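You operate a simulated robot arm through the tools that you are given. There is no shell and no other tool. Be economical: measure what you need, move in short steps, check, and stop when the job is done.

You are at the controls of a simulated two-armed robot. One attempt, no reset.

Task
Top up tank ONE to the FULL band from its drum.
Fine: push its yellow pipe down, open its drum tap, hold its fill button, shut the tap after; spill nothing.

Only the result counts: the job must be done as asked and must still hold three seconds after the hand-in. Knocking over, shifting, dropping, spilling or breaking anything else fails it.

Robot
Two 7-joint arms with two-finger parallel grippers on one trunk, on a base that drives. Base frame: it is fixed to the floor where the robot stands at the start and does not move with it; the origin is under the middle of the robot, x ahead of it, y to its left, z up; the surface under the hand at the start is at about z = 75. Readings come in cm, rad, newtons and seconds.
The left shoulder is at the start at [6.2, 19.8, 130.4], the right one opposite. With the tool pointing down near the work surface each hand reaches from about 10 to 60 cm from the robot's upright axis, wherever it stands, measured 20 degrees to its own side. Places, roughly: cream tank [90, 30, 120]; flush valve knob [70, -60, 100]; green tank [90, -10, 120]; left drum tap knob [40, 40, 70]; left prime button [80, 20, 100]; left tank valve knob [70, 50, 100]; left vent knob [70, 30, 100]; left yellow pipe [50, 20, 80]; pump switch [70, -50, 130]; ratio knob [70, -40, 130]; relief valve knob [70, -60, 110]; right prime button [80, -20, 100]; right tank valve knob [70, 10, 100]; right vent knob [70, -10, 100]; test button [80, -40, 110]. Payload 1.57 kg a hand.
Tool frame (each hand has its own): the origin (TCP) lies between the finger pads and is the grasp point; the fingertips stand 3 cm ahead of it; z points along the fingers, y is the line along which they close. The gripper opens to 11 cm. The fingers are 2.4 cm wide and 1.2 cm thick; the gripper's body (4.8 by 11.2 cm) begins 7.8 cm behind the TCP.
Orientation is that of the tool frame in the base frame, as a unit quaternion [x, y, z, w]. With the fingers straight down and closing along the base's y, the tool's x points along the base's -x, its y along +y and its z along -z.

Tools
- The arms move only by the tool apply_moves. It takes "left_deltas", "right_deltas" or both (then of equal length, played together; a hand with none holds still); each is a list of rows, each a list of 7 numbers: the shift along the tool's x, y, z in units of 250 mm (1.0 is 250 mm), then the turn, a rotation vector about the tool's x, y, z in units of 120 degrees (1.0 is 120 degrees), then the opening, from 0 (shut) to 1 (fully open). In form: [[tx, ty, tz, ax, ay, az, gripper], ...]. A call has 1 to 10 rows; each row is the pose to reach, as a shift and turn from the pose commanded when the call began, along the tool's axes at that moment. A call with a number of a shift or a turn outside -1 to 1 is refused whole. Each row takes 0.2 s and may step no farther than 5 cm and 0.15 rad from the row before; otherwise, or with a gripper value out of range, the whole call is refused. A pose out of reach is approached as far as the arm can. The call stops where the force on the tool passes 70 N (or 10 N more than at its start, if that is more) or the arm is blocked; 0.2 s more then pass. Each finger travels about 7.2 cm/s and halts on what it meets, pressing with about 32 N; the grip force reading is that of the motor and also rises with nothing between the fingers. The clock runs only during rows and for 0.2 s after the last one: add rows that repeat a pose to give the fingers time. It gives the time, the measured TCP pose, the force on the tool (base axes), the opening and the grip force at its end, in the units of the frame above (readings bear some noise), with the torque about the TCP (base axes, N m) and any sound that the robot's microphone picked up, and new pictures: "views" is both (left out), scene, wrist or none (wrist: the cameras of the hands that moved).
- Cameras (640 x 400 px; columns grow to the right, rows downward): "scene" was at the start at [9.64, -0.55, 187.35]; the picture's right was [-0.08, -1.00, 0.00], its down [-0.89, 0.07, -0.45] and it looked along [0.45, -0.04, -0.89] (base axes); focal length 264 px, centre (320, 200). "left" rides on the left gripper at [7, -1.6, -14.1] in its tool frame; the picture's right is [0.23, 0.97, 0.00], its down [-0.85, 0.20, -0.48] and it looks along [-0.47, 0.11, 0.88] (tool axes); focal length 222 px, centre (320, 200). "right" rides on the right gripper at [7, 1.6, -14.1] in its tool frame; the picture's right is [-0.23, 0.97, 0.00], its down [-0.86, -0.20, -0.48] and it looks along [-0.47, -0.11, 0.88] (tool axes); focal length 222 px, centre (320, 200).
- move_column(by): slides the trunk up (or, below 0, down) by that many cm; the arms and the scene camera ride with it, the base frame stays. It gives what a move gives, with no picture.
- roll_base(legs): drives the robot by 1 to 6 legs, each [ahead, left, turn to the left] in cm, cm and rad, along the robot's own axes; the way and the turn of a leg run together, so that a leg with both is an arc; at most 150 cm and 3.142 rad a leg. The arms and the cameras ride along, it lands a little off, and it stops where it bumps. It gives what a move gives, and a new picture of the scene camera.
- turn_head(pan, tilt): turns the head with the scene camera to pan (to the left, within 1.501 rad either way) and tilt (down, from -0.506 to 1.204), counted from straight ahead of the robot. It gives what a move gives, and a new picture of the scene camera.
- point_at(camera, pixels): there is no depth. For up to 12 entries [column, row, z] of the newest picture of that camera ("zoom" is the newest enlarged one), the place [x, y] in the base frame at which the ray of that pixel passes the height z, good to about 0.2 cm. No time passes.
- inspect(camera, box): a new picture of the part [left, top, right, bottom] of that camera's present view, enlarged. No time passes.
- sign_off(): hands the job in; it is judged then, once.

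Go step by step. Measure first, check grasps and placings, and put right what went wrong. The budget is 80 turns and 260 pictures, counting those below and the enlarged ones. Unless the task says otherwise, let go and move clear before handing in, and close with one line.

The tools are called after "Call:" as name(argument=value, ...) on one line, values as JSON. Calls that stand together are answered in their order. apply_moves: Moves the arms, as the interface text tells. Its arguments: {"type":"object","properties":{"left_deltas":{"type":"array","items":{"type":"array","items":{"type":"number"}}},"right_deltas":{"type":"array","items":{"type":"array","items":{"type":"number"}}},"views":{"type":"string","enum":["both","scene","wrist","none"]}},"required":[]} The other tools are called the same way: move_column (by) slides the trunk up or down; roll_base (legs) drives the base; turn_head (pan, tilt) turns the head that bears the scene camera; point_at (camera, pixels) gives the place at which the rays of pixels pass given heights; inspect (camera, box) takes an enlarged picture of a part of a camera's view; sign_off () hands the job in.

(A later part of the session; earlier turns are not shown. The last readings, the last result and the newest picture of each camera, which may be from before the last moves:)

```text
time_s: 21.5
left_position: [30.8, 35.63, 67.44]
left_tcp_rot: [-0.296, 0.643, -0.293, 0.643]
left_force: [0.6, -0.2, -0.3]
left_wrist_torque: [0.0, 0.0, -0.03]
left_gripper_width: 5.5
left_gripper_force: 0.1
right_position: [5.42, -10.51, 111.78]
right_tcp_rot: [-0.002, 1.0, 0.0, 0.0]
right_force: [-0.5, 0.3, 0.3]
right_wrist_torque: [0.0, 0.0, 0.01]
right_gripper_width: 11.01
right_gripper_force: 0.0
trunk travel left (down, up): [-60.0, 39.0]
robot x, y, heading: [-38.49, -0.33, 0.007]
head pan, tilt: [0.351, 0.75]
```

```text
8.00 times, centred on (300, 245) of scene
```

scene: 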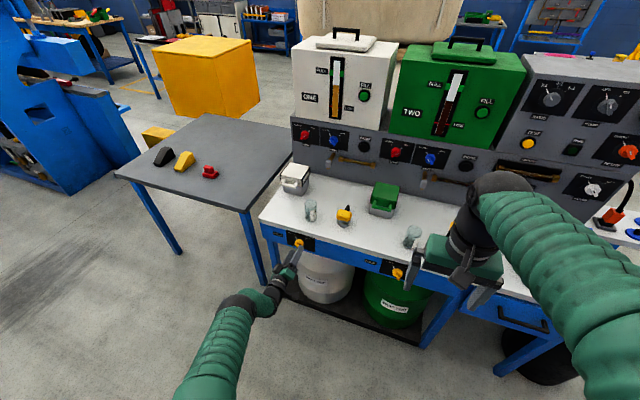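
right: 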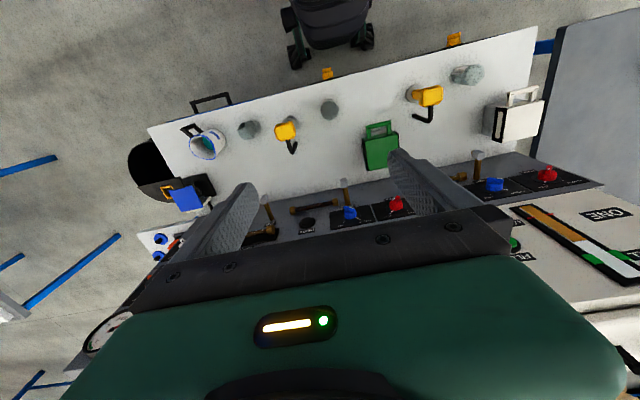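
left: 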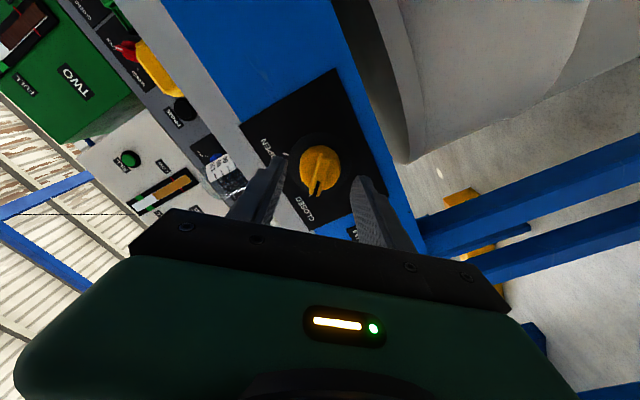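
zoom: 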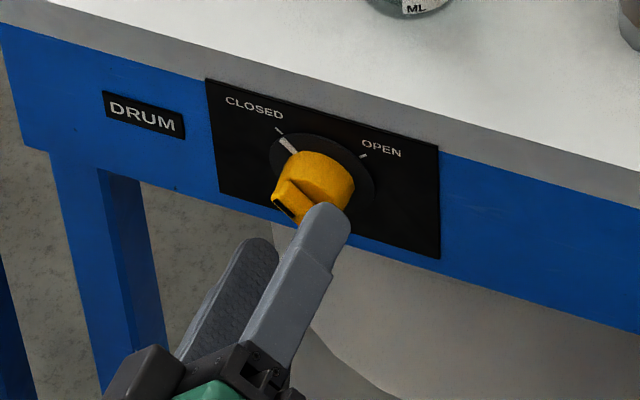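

The fingers straddle the bar, centred to within about 2 mm. I'll advance 1.5 cm and close.

Call:
apply_moves(left_deltas=[[0, 0, 0.03, 0, 0, 0, 0.5], [0, 0, 0.06, 0, 0, 0, 0.5], [0, 0, 0.06, 0, 0, 0, 0.35], [0, 0, 0.06, 0, 0, 0, 0.2], [0, 0, 0.06, 0, 0, 0, 0.05], [0, 0, 0.06, 0, 0, 0, 0.0], [0, 0, 0.06, 0, 0, 0, 0.0]], views="both")

Call:
inspect(camera="left", box=[220, 80, 420, 205])

Call:
inspect(camera="scene", box=[260, 220, 340, 270])

```text
time_s: 23.1
left_position: [32.21, 35.73, 67.22]
left_tcp_rot: [-0.295, 0.643, -0.292, 0.644]
left_force: [0.0, 0.7, -1.9]
left_wrist_torque: [0.66, -0.15, -0.04]
left_gripper_width: 1.19
left_gripper_force: 29.2
right_position: [5.39, -10.36, 111.74]
right_tcp_rot: [-0.001, 1.0, -0.001, 0.001]
right_force: [-0.2, -0.9, -0.7]
right_wrist_torque: [0.01, -0.01, -0.01]
right_gripper_width: 10.98
right_gripper_force: 0.0
trunk travel left (down, up): [-60.0, 39.0]
robot x, y, heading: [-38.14, 0.13, 0.007]
head pan, tilt: [0.351, 0.75]
```

scene: 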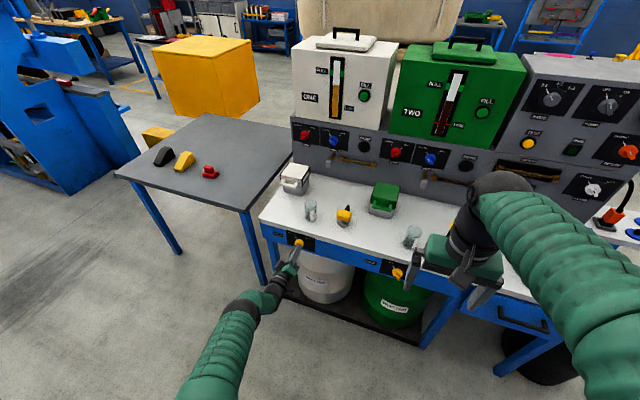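
left: 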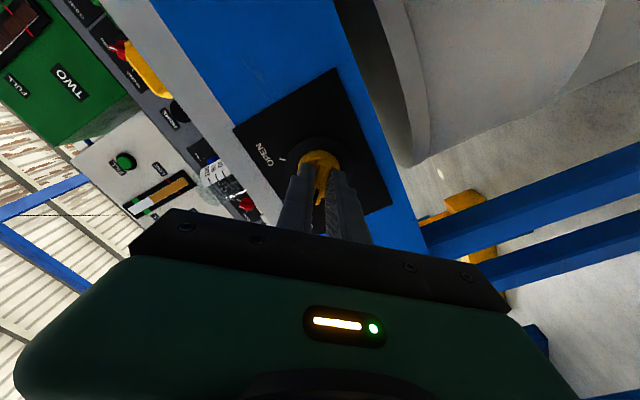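

```text
3.20 times, centred on (320, 142) of left
```

zoom: 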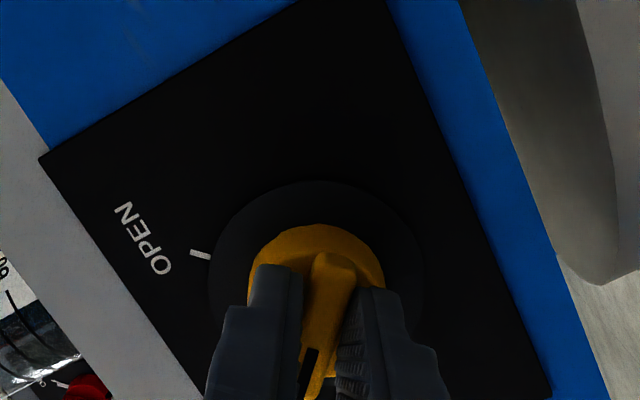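

```text
8.00 times, centred on (300, 245) of scene
```

zoom: 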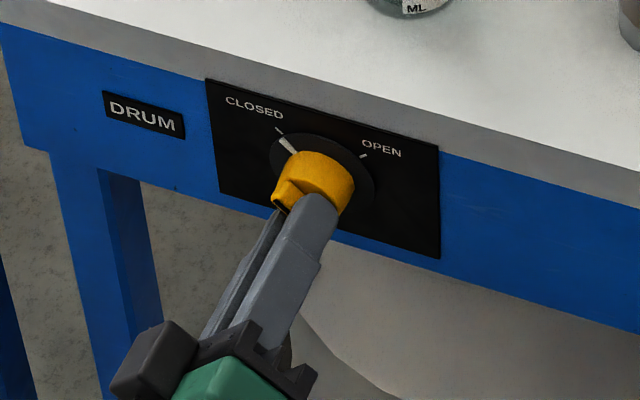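

The bar is gripped at a 1.2 cm opening. I'll turn it clockwise (positive about tool z) by about 85°, then check.

Call:
apply_moves(left_deltas=[[0, 0, 0, 0, 0, 0.07, 0], [0, 0, 0, 0, 0, 0.14, 0], [0, 0, 0, 0, 0, 0.21, 0], [0, 0, 0, 0, 0, 0.28, 0], [0, 0, 0, 0, 0, 0.35, 0], [0, 0, 0, 0, 0, 0.42, 0], [0, 0, 0, 0, 0, 0.49, 0], [0, 0, 0, 0, 0, 0.56, 0], [0, 0, 0, 0, 0, 0.63, 0], [0, 0, 0, 0, 0, 0.7, 0]], views="both")

Call:
inspect(camera="left", box=[220, 80, 420, 205])

Call:
inspect(camera="scene", box=[260, 220, 340, 270])

```text
time_s: 25.3
left_position: [32.36, 35.96, 67.28]
left_tcp_rot: [0.21, 0.675, 0.215, 0.674]
left_force: [-13.3, 25.5, -7.0]
left_wrist_torque: [-0.03, 0.42, 0.39]
left_gripper_width: 1.1
left_gripper_force: 28.9
right_position: [5.4, -9.99, 111.63]
right_tcp_rot: [-0.003, 1.0, -0.003, 0.001]
right_force: [-0.1, 0.2, -0.4]
right_wrist_torque: [0.02, -0.01, 0.02]
right_gripper_width: 11.02
right_gripper_force: 0.0
trunk travel left (down, up): [-60.0, 39.0]
robot x, y, heading: [-38.34, 0.15, 0.005]
head pan, tilt: [0.351, 0.75]
```

scene: 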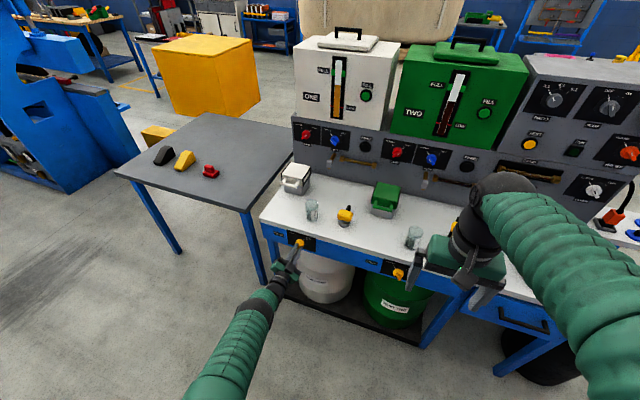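
left: 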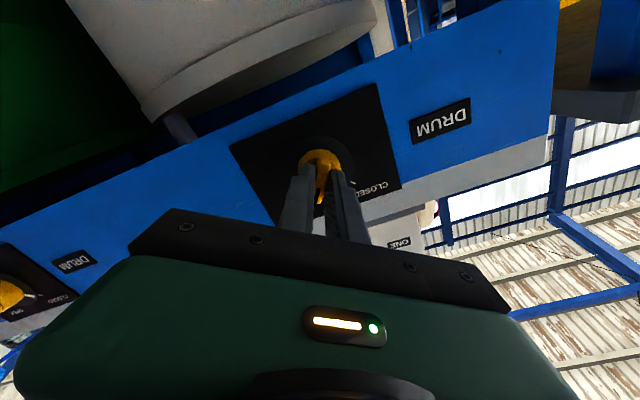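

```text
3.20 times, centred on (320, 142) of left
```

zoom: 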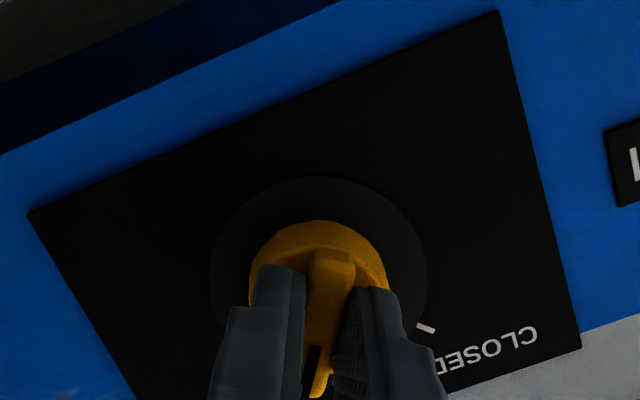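

```text
8.00 times, centred on (300, 245) of scene
```

zoom: 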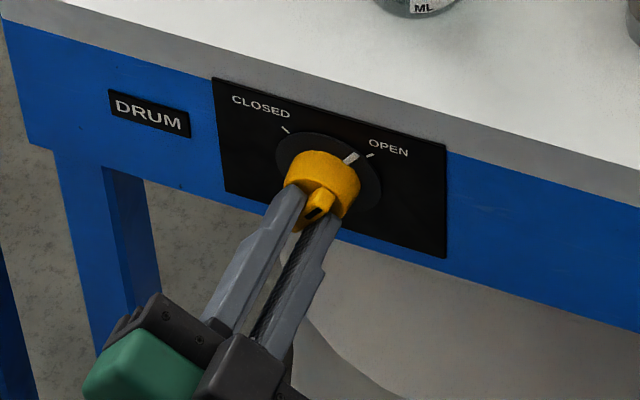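

The white pointer is nearly at the OPEN tick. I'll add about 9° more and ease the sideways load.

Call:
apply_moves(left_deltas=[[0.0046, 0.0066, 0, 0, 0, 0.035, 0], [0.0046, 0.0066, 0, 0, 0, 0.08, 0], [0.0046, 0.0066, 0, 0, 0, 0.08, 0]], views="wrist")

Call:
inspect(camera="left", box=[220, 80, 420, 205])

Call:
inspect(camera="scene", box=[260, 220, 340, 270])

```text
time_s: 26.1
left_position: [32.42, 35.97, 67.6]
left_tcp_rot: [0.267, 0.654, 0.269, 0.654]
left_force: [-35.7, 13.3, -20.3]
left_wrist_torque: [-0.01, 0.11, -0.12]
left_gripper_width: 1.08
left_gripper_force: 28.5
right_position: [5.3, -10.24, 111.87]
right_tcp_rot: [-0.001, 1.0, -0.002, 0.0]
right_force: [-0.5, 0.0, 0.1]
right_wrist_torque: [-0.01, 0.0, -0.03]
right_gripper_width: 10.98
right_gripper_force: 0.1
trunk travel left (down, up): [-60.0, 39.0]
robot x, y, heading: [-38.2, -0.28, 0.004]
head pan, tilt: [0.351, 0.75]
```

left: 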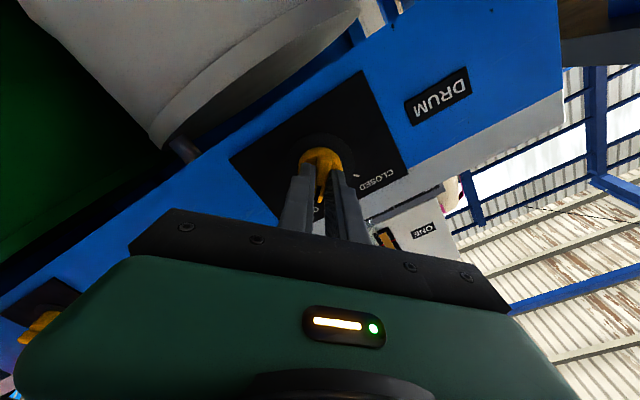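

```text
3.20 times, centred on (320, 142) of left
```

zoom: 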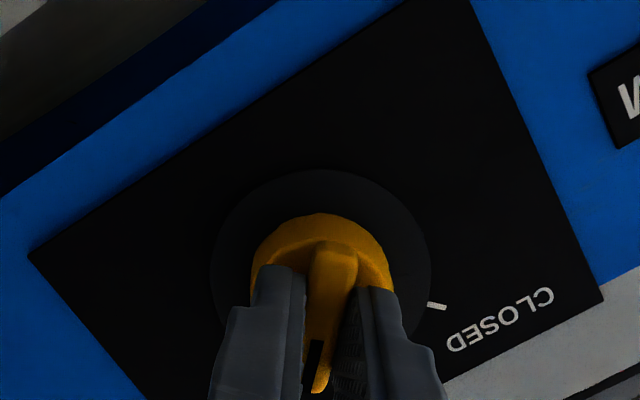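

```text
8.00 times, centred on (300, 245) of scene
```

zoom: 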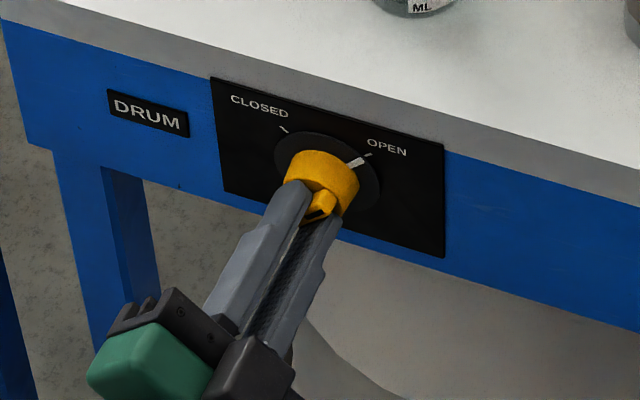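

The pointer is lined up with the OPEN tick. I'll release and back off.

Call:
apply_moves(left_deltas=[[0, 0, 0, 0, 0, 0, 0.15], [0, 0, 0, 0, 0, 0, 0.3], [0, 0, 0, 0, 0, 0, 0.4], [0, 0, -0.1, 0, 0, 0, 0.4], [0, 0, -0.25, 0, 0, 0, 0.4], [0, 0, -0.42, 0, 0, 0, 0.4]], views="both")

Call:
inspect(camera="scene", box=[260, 220, 340, 270])

Call:
inspect(camera="scene", box=[280, 40, 440, 140])

```text
time_s: 27.5
left_position: [21.57, 35.89, 67.3]
left_tcp_rot: [0.268, 0.655, 0.268, 0.654]
left_force: [-0.9, -0.2, 0.3]
left_wrist_torque: [0.01, 0.01, 0.02]
left_gripper_width: 4.42
left_gripper_force: 0.0
right_position: [5.46, -10.2, 111.77]
right_tcp_rot: [-0.001, 1.0, -0.002, 0.001]
right_force: [0.1, -0.5, -0.2]
right_wrist_torque: [-0.04, 0.01, 0.0]
right_gripper_width: 11.03
right_gripper_force: 0.0
trunk travel left (down, up): [-60.0, 39.0]
robot x, y, heading: [-37.75, -0.05, 0.002]
head pan, tilt: [0.351, 0.75]
```

scene: 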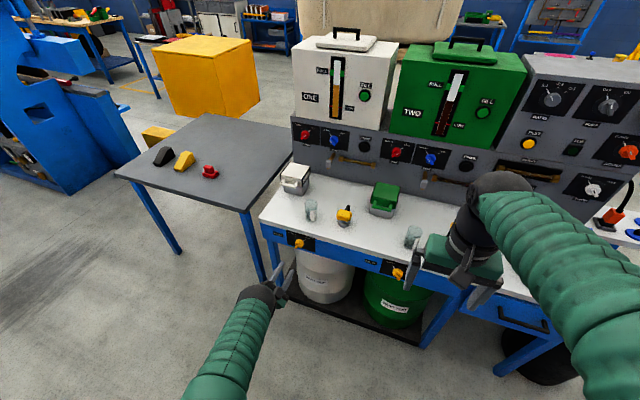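
left: 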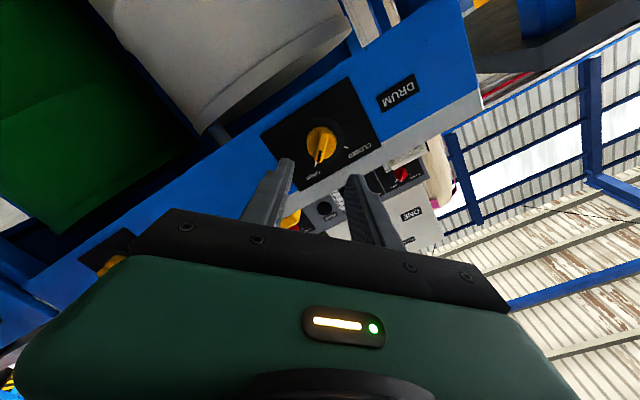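

```text
8.00 times, centred on (300, 245) of scene
```

zoom: 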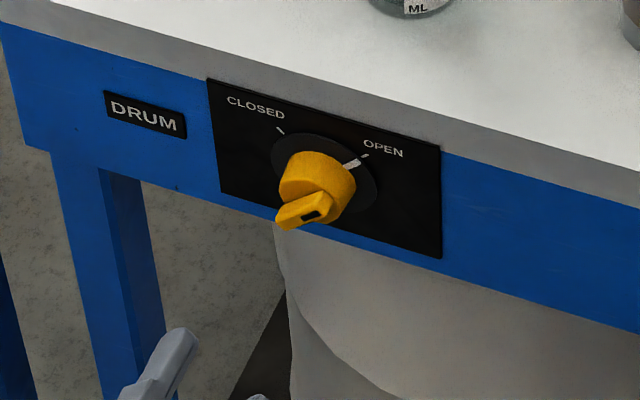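

```text
4.00 times, centred on (360, 90) of scene
```

zoom: 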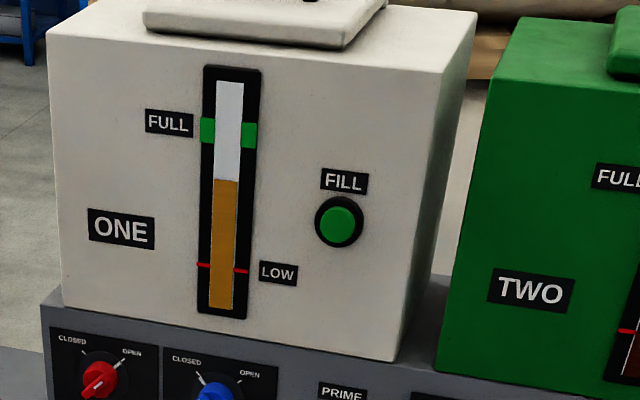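

The tap is at OPEN and the gauge is clear to read: its level is at enlarged row 180, and the green band is rows 118–148. I'll measure the FILL button (365,96), the gauge, and the side-table corner.

Call:
point_at(camera="scene", pixels=[[364.75, 96.25, 110], [364.75, 96.25, 113], [364.75, 96.25, 116], [364.75, 96.25, 120], [337, 88, 118], [338, 73, 124], [246, 211, 75], [204, 112, 75], [311, 205, 85], [262, 218, 75]])

Call:
inspect(camera="scene", box=[280, 100, 440, 200])

```text
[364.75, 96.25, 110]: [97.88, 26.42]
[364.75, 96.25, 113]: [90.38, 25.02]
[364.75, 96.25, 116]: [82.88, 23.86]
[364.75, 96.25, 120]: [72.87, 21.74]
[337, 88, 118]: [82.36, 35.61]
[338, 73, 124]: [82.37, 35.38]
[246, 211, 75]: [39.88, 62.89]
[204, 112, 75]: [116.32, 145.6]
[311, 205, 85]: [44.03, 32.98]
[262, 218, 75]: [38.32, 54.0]
```

```text
4.00 times, centred on (360, 150) of scene
```

zoom: 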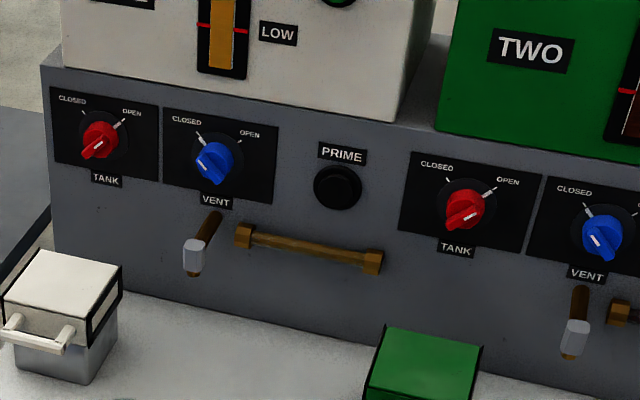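

From the two camera stances the FILL button comes out near (77.6, 23, 118). I'll raise the column, level and raise the left hand with its fist closed, then drive forward.

Call:
move_column(by=30)

Call:
apply_moves(left_deltas=[[-0.099, 0.099, 0, 0, 0, -0.0625, 0.2], [-0.198, 0.198, 0, 0, 0, -0.125, 0], [-0.297, 0.297, 0, 0, 0, -0.1875, 0], [-0.396, 0.396, 0, 0, 0, -0.25, 0], [-0.495, 0.495, 0, 0, 0, -0.3125, 0], [-0.594, 0.594, 0, 0, 0, -0.375, 0]], views="scene")

```text
time_s: 30.5
left_position: [21.69, 35.8, 97.22]
left_tcp_rot: [0.268, 0.655, 0.268, 0.654]
left_force: [-0.5, -0.3, 0.0]
left_wrist_torque: [-0.01, 0.01, 0.01]
left_gripper_width: 4.38
left_gripper_force: 0.1
right_position: [5.4, -10.4, 141.73]
right_tcp_rot: [-0.003, 1.0, -0.001, 0.001]
right_force: [0.0, 0.2, 0.0]
right_wrist_torque: [0.0, 0.03, -0.02]
right_gripper_width: 11.02
right_gripper_force: 0.0
trunk travel left (down, up): [-90.0, 9.0]
robot x, y, heading: [-38.05, -0.29, 0.003]
head pan, tilt: [0.351, 0.75]
```

```text
time_s: 31.9
left_position: [21.6, 35.86, 118.37]
left_tcp_rot: [-0.005, 0.707, -0.003, 0.707]
left_force: [-0.2, -0.6, 0.3]
left_wrist_torque: [0.01, 0.01, 0.01]
left_gripper_width: 0.0
left_gripper_force: 21.8
right_position: [5.3, -10.32, 141.85]
right_tcp_rot: [-0.001, 1.0, -0.001, 0.0]
right_force: [0.3, 1.1, -0.1]
right_wrist_torque: [0.02, 0.01, 0.01]
right_gripper_width: 10.98
right_gripper_force: 0.1
trunk travel left (down, up): [-90.0, 9.0]
robot x, y, heading: [-37.61, -0.15, 0.007]
head pan, tilt: [0.351, 0.75]
```

scene: 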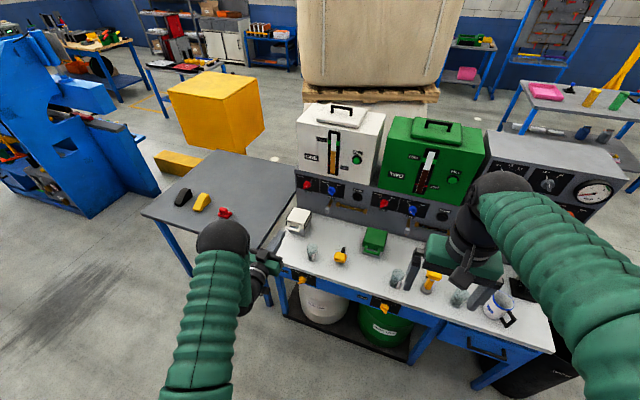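

The hand is level at z = 118. I'll drive forward 37 cm; the fingertips will then be at about x = 62, short of the tank.

Call:
roll_base(legs=[[37, 0, 0]])

Call:
apply_moves(left_deltas=[[0, -0.13, 0, 0, 0, 0, 0], [0, -0.26, 0, 0, 0, 0, 0], [0, -0.39, 0, 0, 0, 0, 0], [0, -0.515, 0, 0, 0, 0, 0], [0, -0.515, 0.1, 0, 0, 0, 0], [0, -0.515, 0.2, 0, 0, 0, 0]], views="both")

```text
time_s: 34.2
left_position: [58.24, 36.01, 118.57]
left_tcp_rot: [-0.002, 0.707, -0.002, 0.708]
left_force: [0.6, -0.4, 0.1]
left_wrist_torque: [0.01, -0.05, 0.01]
left_gripper_width: 0.0
left_gripper_force: 21.0
right_position: [41.88, -10.26, 141.98]
right_tcp_rot: [-0.001, 1.0, -0.001, 0.002]
right_force: [-0.8, -0.5, 0.0]
right_wrist_torque: [-0.03, 0.01, -0.01]
right_gripper_width: 10.98
right_gripper_force: 0.1
trunk travel left (down, up): [-90.0, 9.0]
robot x, y, heading: [-1.13, -0.01, -0.0]
head pan, tilt: [0.351, 0.75]
```

scene: 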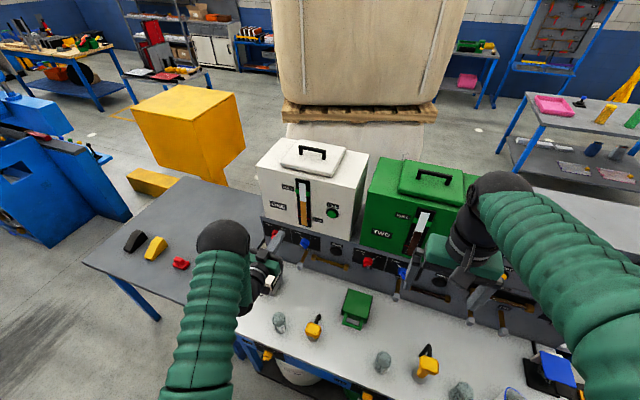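

```text
time_s: 35.6
left_position: [63.6, 22.99, 118.52]
left_tcp_rot: [-0.003, 0.707, -0.002, 0.707]
left_force: [-0.1, 0.4, -0.3]
left_wrist_torque: [0.0, 0.02, 0.03]
left_gripper_width: 0.0
left_gripper_force: 21.8
right_position: [42.03, -10.28, 141.86]
right_tcp_rot: [-0.001, 1.0, -0.001, 0.002]
right_force: [0.0, 0.0, 0.9]
right_wrist_torque: [-0.03, 0.03, 0.02]
right_gripper_width: 11.02
right_gripper_force: 0.0
trunk travel left (down, up): [-90.0, 9.0]
robot x, y, heading: [-1.77, 0.25, 0.001]
head pan, tilt: [0.351, 0.75]
```

scene: 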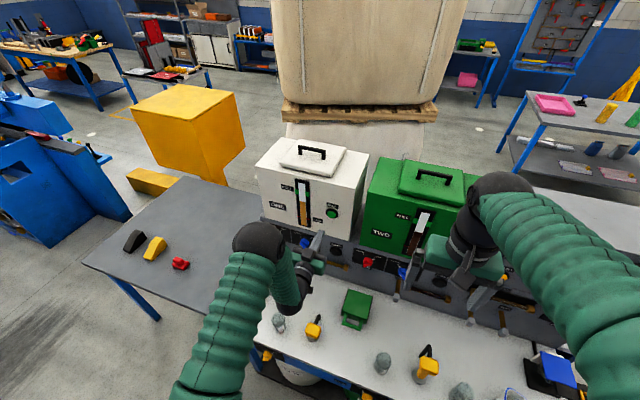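
left: 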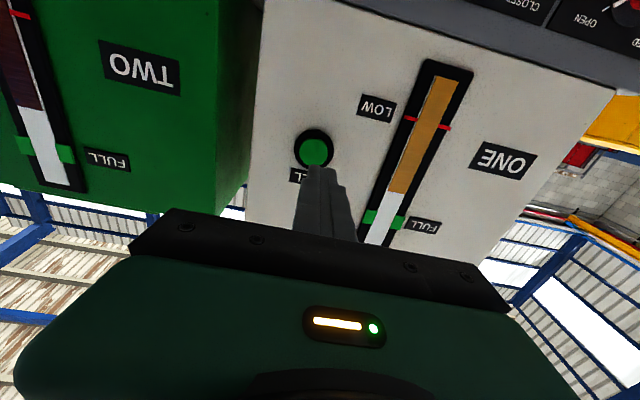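

The left camera sees both the button (314,151) and the gauge. The button is about 1.3 cm higher and 0.4 cm further right than my aim, so I'll correct that and approach to about 2 cm off.

Call:
apply_moves(left_deltas=[[-0.026, -0.008, 0, 0, 0, 0, 0], [-0.052, -0.016, 0.1, 0, 0, 0, 0], [-0.052, -0.016, 0.2, 0, 0, 0, 0], [-0.052, -0.016, 0.3, 0, 0, 0, 0]], views="both")

Call:
inspect(camera="left", box=[240, 80, 480, 230])

Call:
inspect(camera="scene", box=[260, 160, 380, 235])

```text
time_s: 36.6
left_position: [71.03, 22.66, 119.72]
left_tcp_rot: [-0.003, 0.708, -0.002, 0.707]
left_force: [0.3, -0.2, -0.8]
left_wrist_torque: [0.0, -0.01, 0.02]
left_gripper_width: 0.0
left_gripper_force: 21.9
right_position: [42.34, -10.36, 141.71]
right_tcp_rot: [-0.002, 1.0, 0.001, 0.002]
right_force: [1.0, -0.2, -0.4]
right_wrist_torque: [0.03, 0.0, 0.01]
right_gripper_width: 11.01
right_gripper_force: 0.1
trunk travel left (down, up): [-90.0, 9.0]
robot x, y, heading: [-1.23, 0.19, 0.003]
head pan, tilt: [0.351, 0.75]
```

scene: 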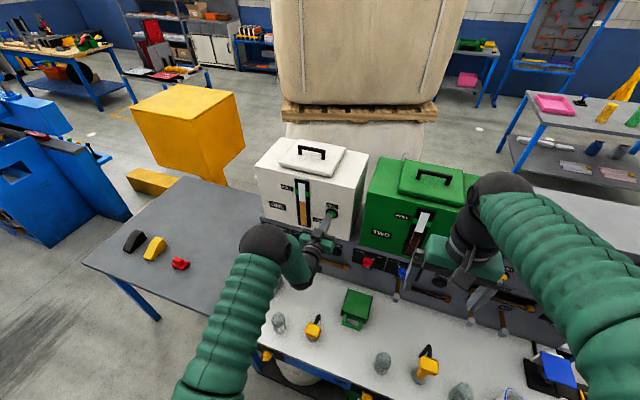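
left: 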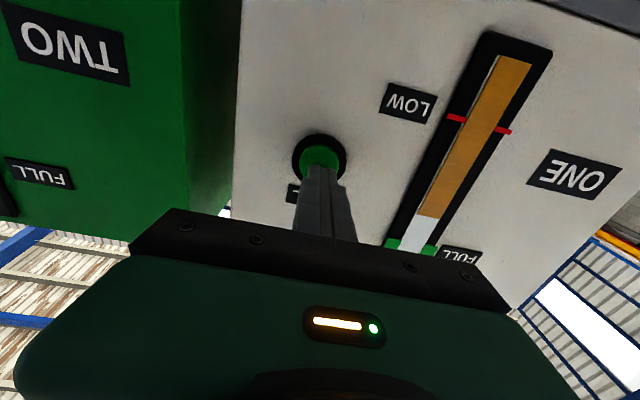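

```text
2.67 times, centred on (360, 155) of left
```

zoom: 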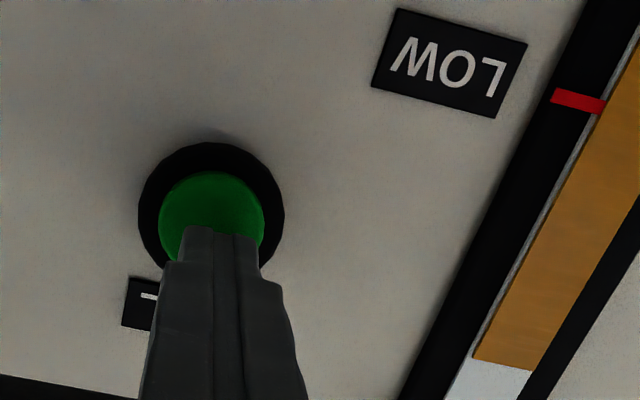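

```text
5.33 times, centred on (320, 198) of scene
```

zoom: 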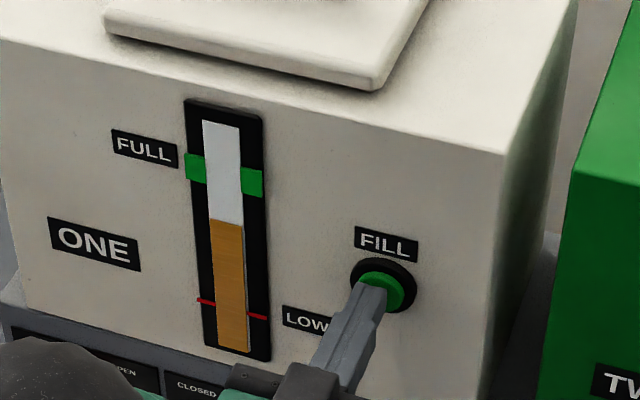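

The alignment is good and the gauge is clear in the scene view (level at enlarged row 222, band rows 155–196). I'll advance gently 3 cm toward contact.

Call:
apply_moves(left_deltas=[[0, 0, 0.04, 0, 0, 0, 0], [0, 0, 0.08, 0, 0, 0, 0], [0, 0, 0.1, 0, 0, 0, 0], [0, 0, 0.12, 0, 0, 0, 0]], views="wrist")

Call:
inspect(camera="scene", box=[260, 160, 380, 235])

```text
time_s: 37.6
left_position: [72.51, 22.73, 119.91]
left_tcp_rot: [-0.003, 0.709, -0.001, 0.705]
left_force: [-59.3, -3.4, -16.8]
left_wrist_torque: [0.18, 0.95, -0.13]
left_gripper_width: 0.0
left_gripper_force: 21.6
right_position: [40.8, -10.27, 142.23]
right_tcp_rot: [-0.001, 1.0, -0.002, 0.007]
right_force: [0.0, 0.1, 0.0]
right_wrist_torque: [0.0, -0.01, -0.01]
right_gripper_width: 10.99
right_gripper_force: 0.1
trunk travel left (down, up): [-90.0, 9.0]
robot x, y, heading: [-1.3, -0.26, 0.004]
head pan, tilt: [0.351, 0.75]
heard: click
```

left: 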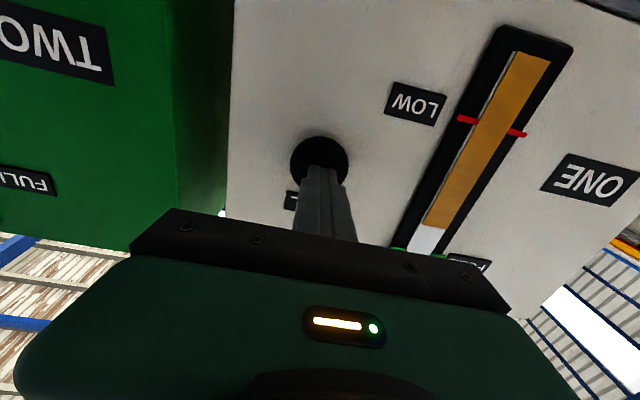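

```text
5.33 times, centred on (320, 198) of scene
```

zoom: 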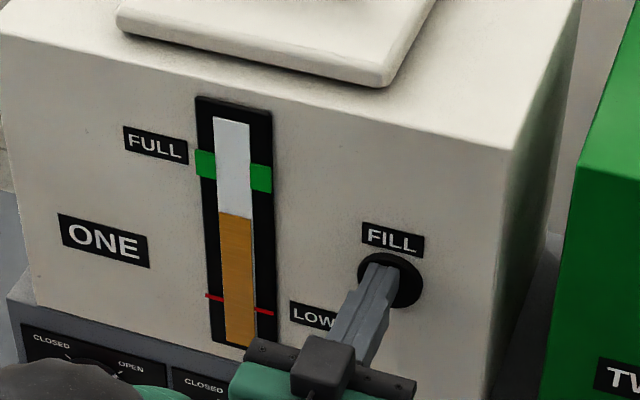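

The button is pressed (click, about 59 N) and the level is at row 215 in this view. I'll hold about 1 s and check the rise.

Call:
apply_moves(left_deltas=[[0, 0, -0.003, 0, 0, 0, 0], [0, 0, -0.003, 0, 0, 0, 0], [0, 0, -0.003, 0, 0, 0, 0], [0, 0, -0.003, 0, 0, 0, 0], [0, 0, -0.003, 0, 0, 0, 0]], views="none")

Call:
inspect(camera="scene", box=[260, 160, 380, 235])

```text
time_s: 38.9
left_position: [72.44, 22.79, 119.81]
left_tcp_rot: [-0.004, 0.709, -0.002, 0.705]
left_force: [-61.1, -1.6, -18.1]
left_wrist_torque: [0.06, 1.01, -0.14]
left_gripper_width: 0.01
left_gripper_force: 21.2
right_position: [40.92, -10.29, 142.22]
right_tcp_rot: [-0.002, 1.0, -0.001, 0.007]
right_force: [0.1, 0.3, -0.4]
right_wrist_torque: [0.0, -0.02, 0.01]
right_gripper_width: 10.99
right_gripper_force: 0.0
trunk travel left (down, up): [-90.0, 9.0]
robot x, y, heading: [-0.92, -0.42, 0.006]
head pan, tilt: [0.351, 0.75]
```

```text
5.33 times, centred on (320, 198) of scene
```

zoom: 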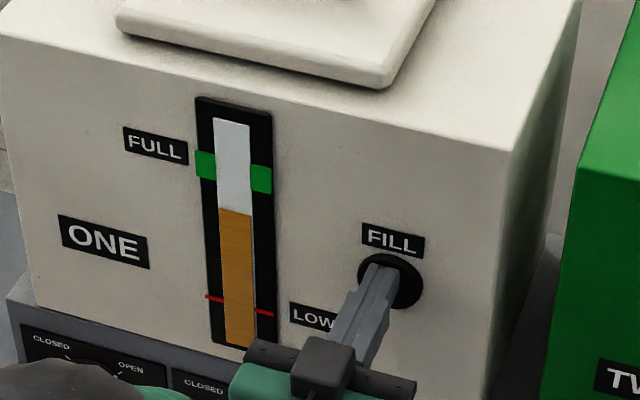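

It's rising about 3 px/s (215 → 211), and the band at the column is about rows 157–186. I'll keep holding and check every 2–4 s.

Call:
apply_moves(left_deltas=[[0, 0, 0, 0, 0, 0, 0], [0, 0, 0, 0, 0, 0, 0], [0, 0, 0, 0, 0, 0, 0], [0, 0, 0, 0, 0, 0, 0], [0, 0, 0, 0, 0, 0, 0], [0, 0, 0, 0, 0, 0, 0], [0, 0, 0, 0, 0, 0, 0], [0, 0, 0, 0, 0, 0, 0], [0, 0, 0, 0, 0, 0, 0], [0, 0, 0, 0, 0, 0, 0]], views="scene")

Call:
inspect(camera="scene", box=[260, 160, 380, 235])

```text
time_s: 41.0
left_position: [72.38, 22.64, 119.82]
left_tcp_rot: [-0.004, 0.709, -0.002, 0.705]
left_force: [-60.4, -0.9, -18.4]
left_wrist_torque: [0.01, 1.02, -0.11]
left_gripper_width: 0.0
left_gripper_force: 21.3
right_position: [41.07, -10.3, 142.15]
right_tcp_rot: [-0.002, 1.0, -0.001, 0.007]
right_force: [-0.4, 0.4, 0.5]
right_wrist_torque: [-0.03, -0.01, 0.02]
right_gripper_width: 11.01
right_gripper_force: 0.1
trunk travel left (down, up): [-90.0, 9.0]
robot x, y, heading: [-1.07, 0.11, -0.003]
head pan, tilt: [0.351, 0.75]
```

scene: 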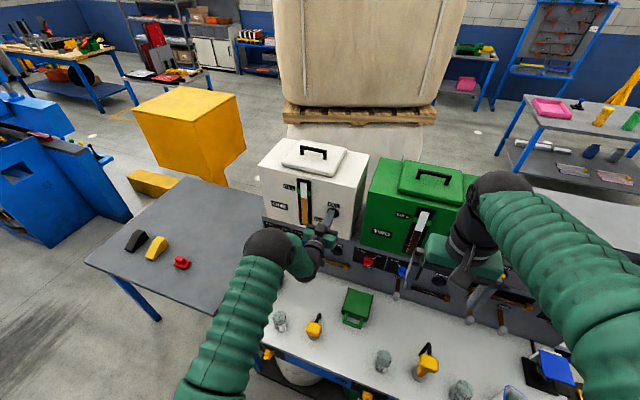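

```text
5.33 times, centred on (320, 198) of scene
```

zoom: 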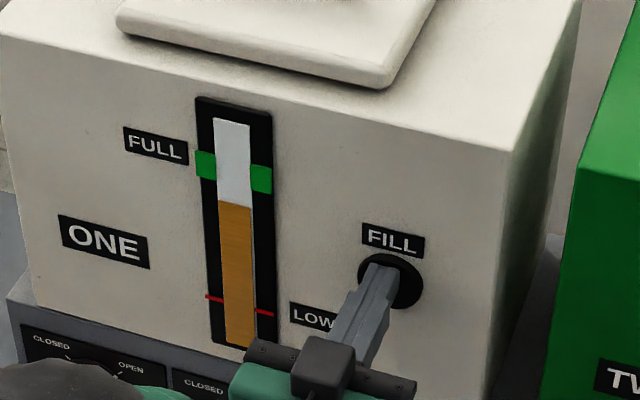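

The level is at row 204, rising 3.2 px/s. About 10 s remain, so I'll hold two more full calls and recheck.

Call:
apply_moves(left_deltas=[[0, 0, 0, 0, 0, 0, 0], [0, 0, 0, 0, 0, 0, 0], [0, 0, 0, 0, 0, 0, 0], [0, 0, 0, 0, 0, 0, 0], [0, 0, 0, 0, 0, 0, 0], [0, 0, 0, 0, 0, 0, 0], [0, 0, 0, 0, 0, 0, 0], [0, 0, 0, 0, 0, 0, 0], [0, 0, 0, 0, 0, 0, 0], [0, 0, 0, 0, 0, 0, 0]], views="none")

Call:
apply_moves(left_deltas=[[0, 0, 0, 0, 0, 0, 0], [0, 0, 0, 0, 0, 0, 0], [0, 0, 0, 0, 0, 0, 0], [0, 0, 0, 0, 0, 0, 0], [0, 0, 0, 0, 0, 0, 0], [0, 0, 0, 0, 0, 0, 0], [0, 0, 0, 0, 0, 0, 0], [0, 0, 0, 0, 0, 0, 0], [0, 0, 0, 0, 0, 0, 0], [0, 0, 0, 0, 0, 0, 0]], views="none")

Call:
inspect(camera="scene", box=[260, 160, 380, 235])

```text
time_s: 43.2
left_position: [72.48, 22.65, 120.03]
left_tcp_rot: [-0.004, 0.71, -0.003, 0.705]
left_force: [-60.3, -1.3, -17.7]
left_wrist_torque: [0.02, 1.0, -0.12]
left_gripper_width: 0.0
left_gripper_force: 21.2
right_position: [40.79, -10.3, 142.19]
right_tcp_rot: [-0.001, 1.0, -0.001, 0.007]
right_force: [0.3, 0.4, 0.7]
right_wrist_torque: [0.03, -0.01, -0.01]
right_gripper_width: 10.99
right_gripper_force: 0.1
trunk travel left (down, up): [-90.0, 9.0]
robot x, y, heading: [-1.09, 0.12, 0.001]
head pan, tilt: [0.351, 0.75]
```

```text
time_s: 45.5
left_position: [72.49, 22.57, 119.99]
left_tcp_rot: [-0.003, 0.709, -0.002, 0.705]
left_force: [-60.8, -0.7, -17.7]
left_wrist_torque: [0.0, 1.02, -0.12]
left_gripper_width: 0.03
left_gripper_force: 21.3
right_position: [40.9, -10.34, 142.15]
right_tcp_rot: [-0.001, 1.0, -0.001, 0.007]
right_force: [0.9, -1.1, -0.2]
right_wrist_torque: [0.03, -0.01, -0.03]
right_gripper_width: 10.99
right_gripper_force: 0.1
trunk travel left (down, up): [-90.0, 9.0]
robot x, y, heading: [-1.42, 0.11, -0.002]
head pan, tilt: [0.351, 0.75]
```

```text
5.33 times, centred on (320, 198) of scene
```

zoom: 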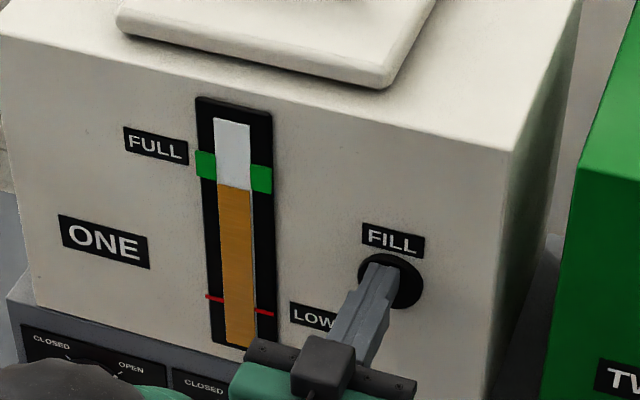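

The level is at row 187, just at the band's lower edge. One more 2.2 s hold.

Call:
apply_moves(left_deltas=[[0, 0, 0, 0, 0, 0, 0], [0, 0, 0, 0, 0, 0, 0], [0, 0, 0, 0, 0, 0, 0], [0, 0, 0, 0, 0, 0, 0], [0, 0, 0, 0, 0, 0, 0], [0, 0, 0, 0, 0, 0, 0], [0, 0, 0, 0, 0, 0, 0], [0, 0, 0, 0, 0, 0, 0], [0, 0, 0, 0, 0, 0, 0], [0, 0, 0, 0, 0, 0, 0]], views="none")

Call:
inspect(camera="scene", box=[280, 170, 340, 207.5])

```text
time_s: 47.6
left_position: [72.42, 22.8, 119.98]
left_tcp_rot: [-0.004, 0.709, -0.002, 0.705]
left_force: [-61.2, -0.7, -15.9]
left_wrist_torque: [-0.02, 1.06, -0.09]
left_gripper_width: 0.01
left_gripper_force: 21.3
right_position: [40.83, -10.26, 142.14]
right_tcp_rot: [-0.001, 1.0, -0.001, 0.006]
right_force: [0.0, 1.1, 0.2]
right_wrist_torque: [0.0, 0.0, 0.02]
right_gripper_width: 11.0
right_gripper_force: 0.0
trunk travel left (down, up): [-90.0, 9.0]
robot x, y, heading: [-1.04, 0.03, -0.001]
head pan, tilt: [0.351, 0.75]
```

```text
10.67 times, centred on (310, 189) of scene
```

zoom: 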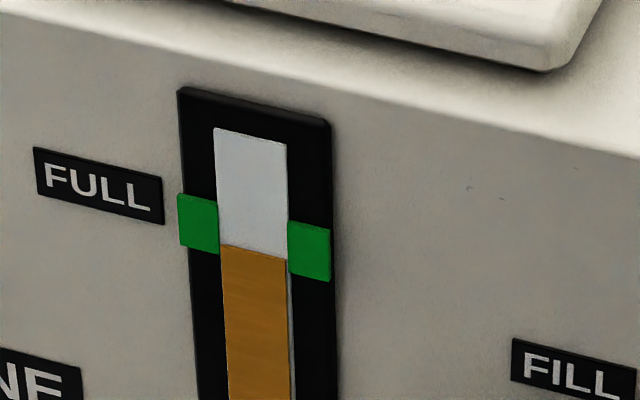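

The level is inside the band, in its lower third. I'll hold about 1.4 s more, then release.

Call:
apply_moves(left_deltas=[[0, 0, 0, 0, 0, 0, 0], [0, 0, 0, 0, 0, 0, 0], [0, 0, 0, 0, 0, 0, 0], [0, 0, 0, 0, 0, 0, 0], [0, 0, 0, 0, 0, 0, 0], [0, 0, 0, 0, 0, 0, 0], [0, 0, -0.1, 0, 0, 0, 0], [0, 0, -0.2, 0, 0, 0, 0], [0, 0, -0.36, 0, 0, 0, 0]], views="scene")

Call:
inspect(camera="scene", box=[280, 170, 340, 207.5])

```text
time_s: 49.6
left_position: [64.36, 22.61, 120.31]
left_tcp_rot: [-0.002, 0.704, -0.003, 0.71]
left_force: [-0.5, 0.2, 0.5]
left_wrist_torque: [0.0, -0.01, 0.0]
left_gripper_width: 0.0
left_gripper_force: 21.1
right_position: [41.43, -10.41, 142.06]
right_tcp_rot: [-0.001, 1.0, 0.0, 0.005]
right_force: [0.2, 0.3, -0.5]
right_wrist_torque: [-0.01, -0.03, -0.03]
right_gripper_width: 11.0
right_gripper_force: 0.0
trunk travel left (down, up): [-90.0, 9.0]
robot x, y, heading: [-1.16, 0.09, 0.001]
head pan, tilt: [0.351, 0.75]
```

scene: 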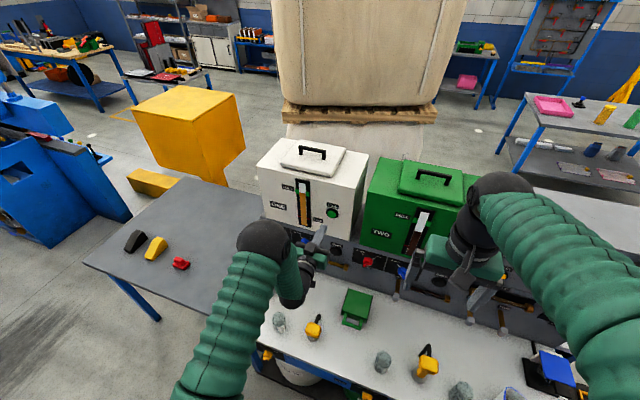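

```text
10.67 times, centred on (310, 189) of scene
```

zoom: 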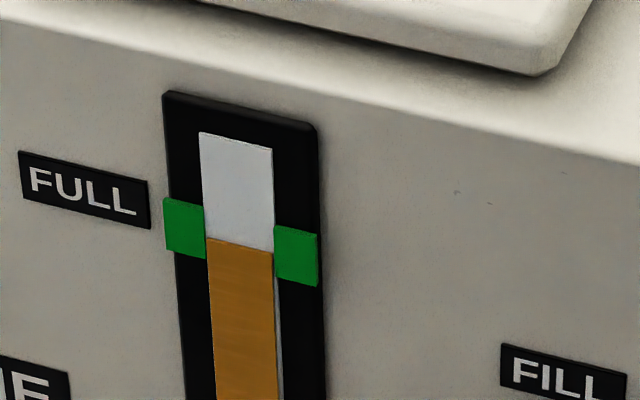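

The level sits about mid-band and the button is released. Now I'll go back to shut the tap: retract the hand, reverse the base, and lower the column.

Call:
apply_moves(left_deltas=[[0, 0.1, -0.08, 0, 0, 0, 0], [0, 0.2, -0.16, 0, 0, 0, 0], [0, 0.3, -0.24, 0, 0, 0, 0], [0, 0.42, -0.24, 0, 0, 0, 0], [0, 0.53, -0.24, 0, 0, 0, 0]], views="none")

Call:
roll_base(legs=[[-37, 0, 0]])

Call:
move_column(by=-30)

```text
time_s: 50.9
left_position: [59.03, 36.06, 119.59]
left_tcp_rot: [-0.003, 0.708, -0.003, 0.706]
left_force: [-0.2, -0.1, -0.1]
left_wrist_torque: [-0.02, -0.03, -0.02]
left_gripper_width: 0.01
left_gripper_force: 21.1
right_position: [42.32, -10.14, 141.81]
right_tcp_rot: [0.0, 1.0, -0.001, 0.0]
right_force: [-0.3, 1.4, -0.2]
right_wrist_torque: [0.01, 0.03, 0.0]
right_gripper_width: 10.99
right_gripper_force: 0.0
trunk travel left (down, up): [-90.0, 9.0]
robot x, y, heading: [-1.28, 0.31, -0.002]
head pan, tilt: [0.351, 0.75]
```

```text
time_s: 53.2
left_position: [22.69, 35.6, 119.69]
left_tcp_rot: [-0.001, 0.708, -0.004, 0.706]
left_force: [0.2, 0.1, 0.3]
left_wrist_torque: [-0.02, -0.01, 0.01]
left_gripper_width: 0.01
left_gripper_force: 21.6
right_position: [5.74, -10.59, 141.7]
right_tcp_rot: [0.002, 1.0, 0.0, 0.0]
right_force: [-0.4, -0.2, -0.4]
right_wrist_torque: [0.03, 0.0, 0.0]
right_gripper_width: 11.02
right_gripper_force: 0.0
trunk travel left (down, up): [-90.0, 9.0]
robot x, y, heading: [-38.34, 0.17, -0.004]
head pan, tilt: [0.351, 0.75]
```

scene: 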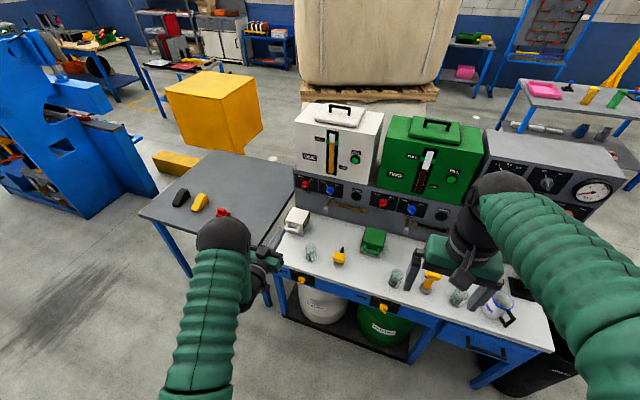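

```text
time_s: 56.2
left_position: [22.22, 35.44, 89.83]
left_tcp_rot: [-0.001, 0.707, -0.003, 0.707]
left_force: [-0.2, -0.3, -0.1]
left_wrist_torque: [0.0, -0.01, 0.0]
left_gripper_width: 0.0
left_gripper_force: 21.6
right_position: [5.09, -10.56, 111.76]
right_tcp_rot: [0.002, 1.0, 0.0, 0.002]
right_force: [-0.6, 0.7, -0.2]
right_wrist_torque: [0.04, -0.01, 0.05]
right_gripper_width: 11.0
right_gripper_force: 0.0
trunk travel left (down, up): [-60.0, 39.0]
robot x, y, heading: [-37.94, 0.2, -0.001]
head pan, tilt: [0.351, 0.75]
```

The hand is at (22.2, 35.4, 89.8). I'll bring it down to the tap height, rolled +45° to match the OPEN bar, with the gripper open.

Call:
apply_moves(left_deltas=[[0.15, 0.003, 0.0, 0, 0, 0.0625, 0.1], [0.3, 0.006, 0.0, 0, 0, 0.125, 0.2], [0.45, 0.009, 0.04, 0, 0, 0.1875, 0.3], [0.6, 0.012, 0.08, 0, 0, 0.25, 0.4], [0.75, 0.014, 0.13, 0, 0, 0.3125, 0.5], [0.896, 0.016, 0.18, 0, 0, 0.375, 0.5]], views="both")

Call:
inspect(camera="left", box=[220, 60, 420, 185])

```text
time_s: 57.6
left_position: [26.75, 35.88, 67.35]
left_tcp_rot: [0.27, 0.653, 0.267, 0.655]
left_force: [-0.5, -0.3, 0.5]
left_wrist_torque: [0.03, -0.03, -0.01]
left_gripper_width: 5.48
left_gripper_force: 0.0
right_position: [5.1, -10.44, 111.9]
right_tcp_rot: [0.003, 1.0, 0.0, 0.002]
right_force: [-0.3, -0.4, 0.0]
right_wrist_torque: [-0.01, 0.01, -0.01]
right_gripper_width: 11.0
right_gripper_force: 0.0
trunk travel left (down, up): [-60.0, 39.0]
robot x, y, heading: [-38.19, 0.14, -0.005]
head pan, tilt: [0.351, 0.75]
```

scene: 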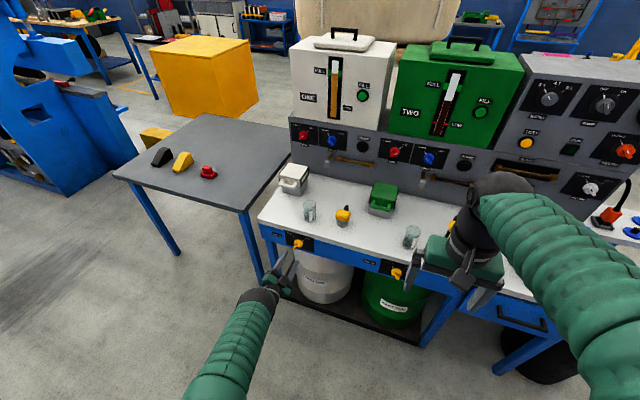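
left: 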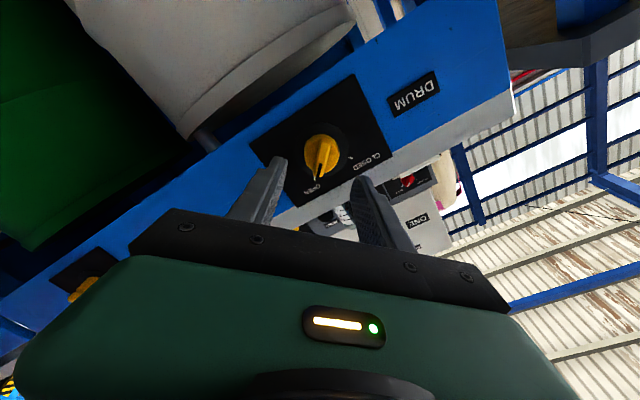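

```text
3.20 times, centred on (320, 122) of left
```

zoom: 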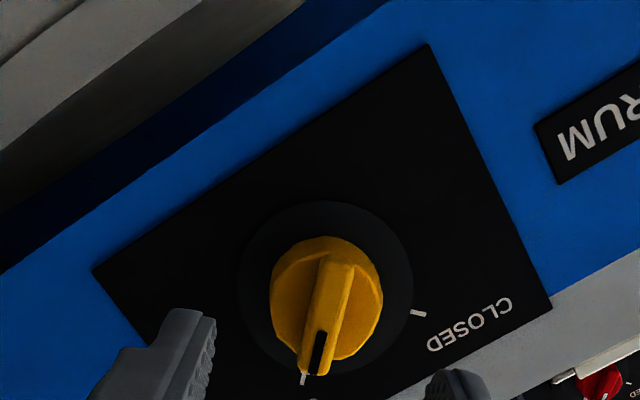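

The fingers straddle the bar, centred to within 4 mm and 2°. I'll advance 5.4 cm and close.

Call:
apply_moves(left_deltas=[[0.006, 0.003, 0.08, 0, 0, 0, 0.5], [0.008, 0.004, 0.16, 0, 0, 0, 0.5], [0.008, 0.004, 0.216, 0, 0, 0, 0.5], [0.008, 0.004, 0.216, 0, 0, 0, 0.3], [0.008, 0.004, 0.216, 0, 0, 0, 0.15], [0.008, 0.004, 0.216, 0, 0, 0, 0], [0.008, 0.004, 0.216, 0, 0, 0, 0], [0.008, 0.004, 0.216, 0, 0, 0, 0]], views="wrist")

Call:
inspect(camera="scene", box=[260, 220, 340, 270])

```text
time_s: 59.4
left_position: [32.67, 35.68, 67.74]
left_tcp_rot: [0.273, 0.651, 0.268, 0.656]
left_force: [11.9, -21.2, -12.4]
left_wrist_torque: [-0.11, 0.51, -0.62]
left_gripper_width: 3.65
left_gripper_force: 42.9
right_position: [5.34, -10.98, 111.73]
right_tcp_rot: [0.001, 1.0, 0.001, 0.001]
right_force: [0.7, 0.2, 0.0]
right_wrist_torque: [0.0, -0.01, 0.04]
right_gripper_width: 11.03
right_gripper_force: 0.0
trunk travel left (down, up): [-60.0, 39.0]
robot x, y, heading: [-38.05, -0.14, -0.006]
head pan, tilt: [0.351, 0.75]
```

left: 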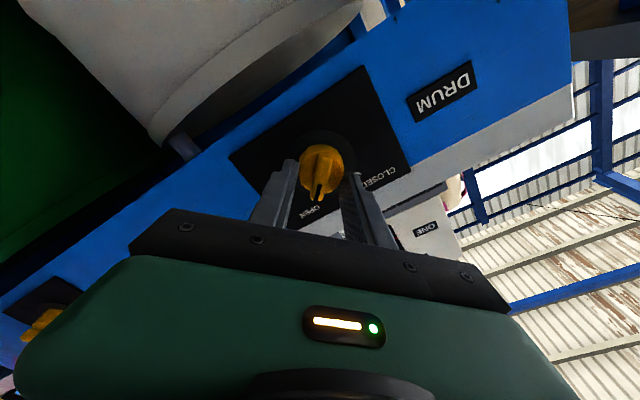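

```text
8.00 times, centred on (300, 245) of scene
```

zoom: 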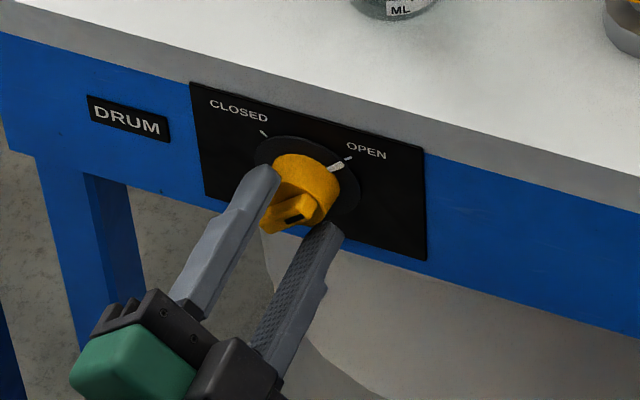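

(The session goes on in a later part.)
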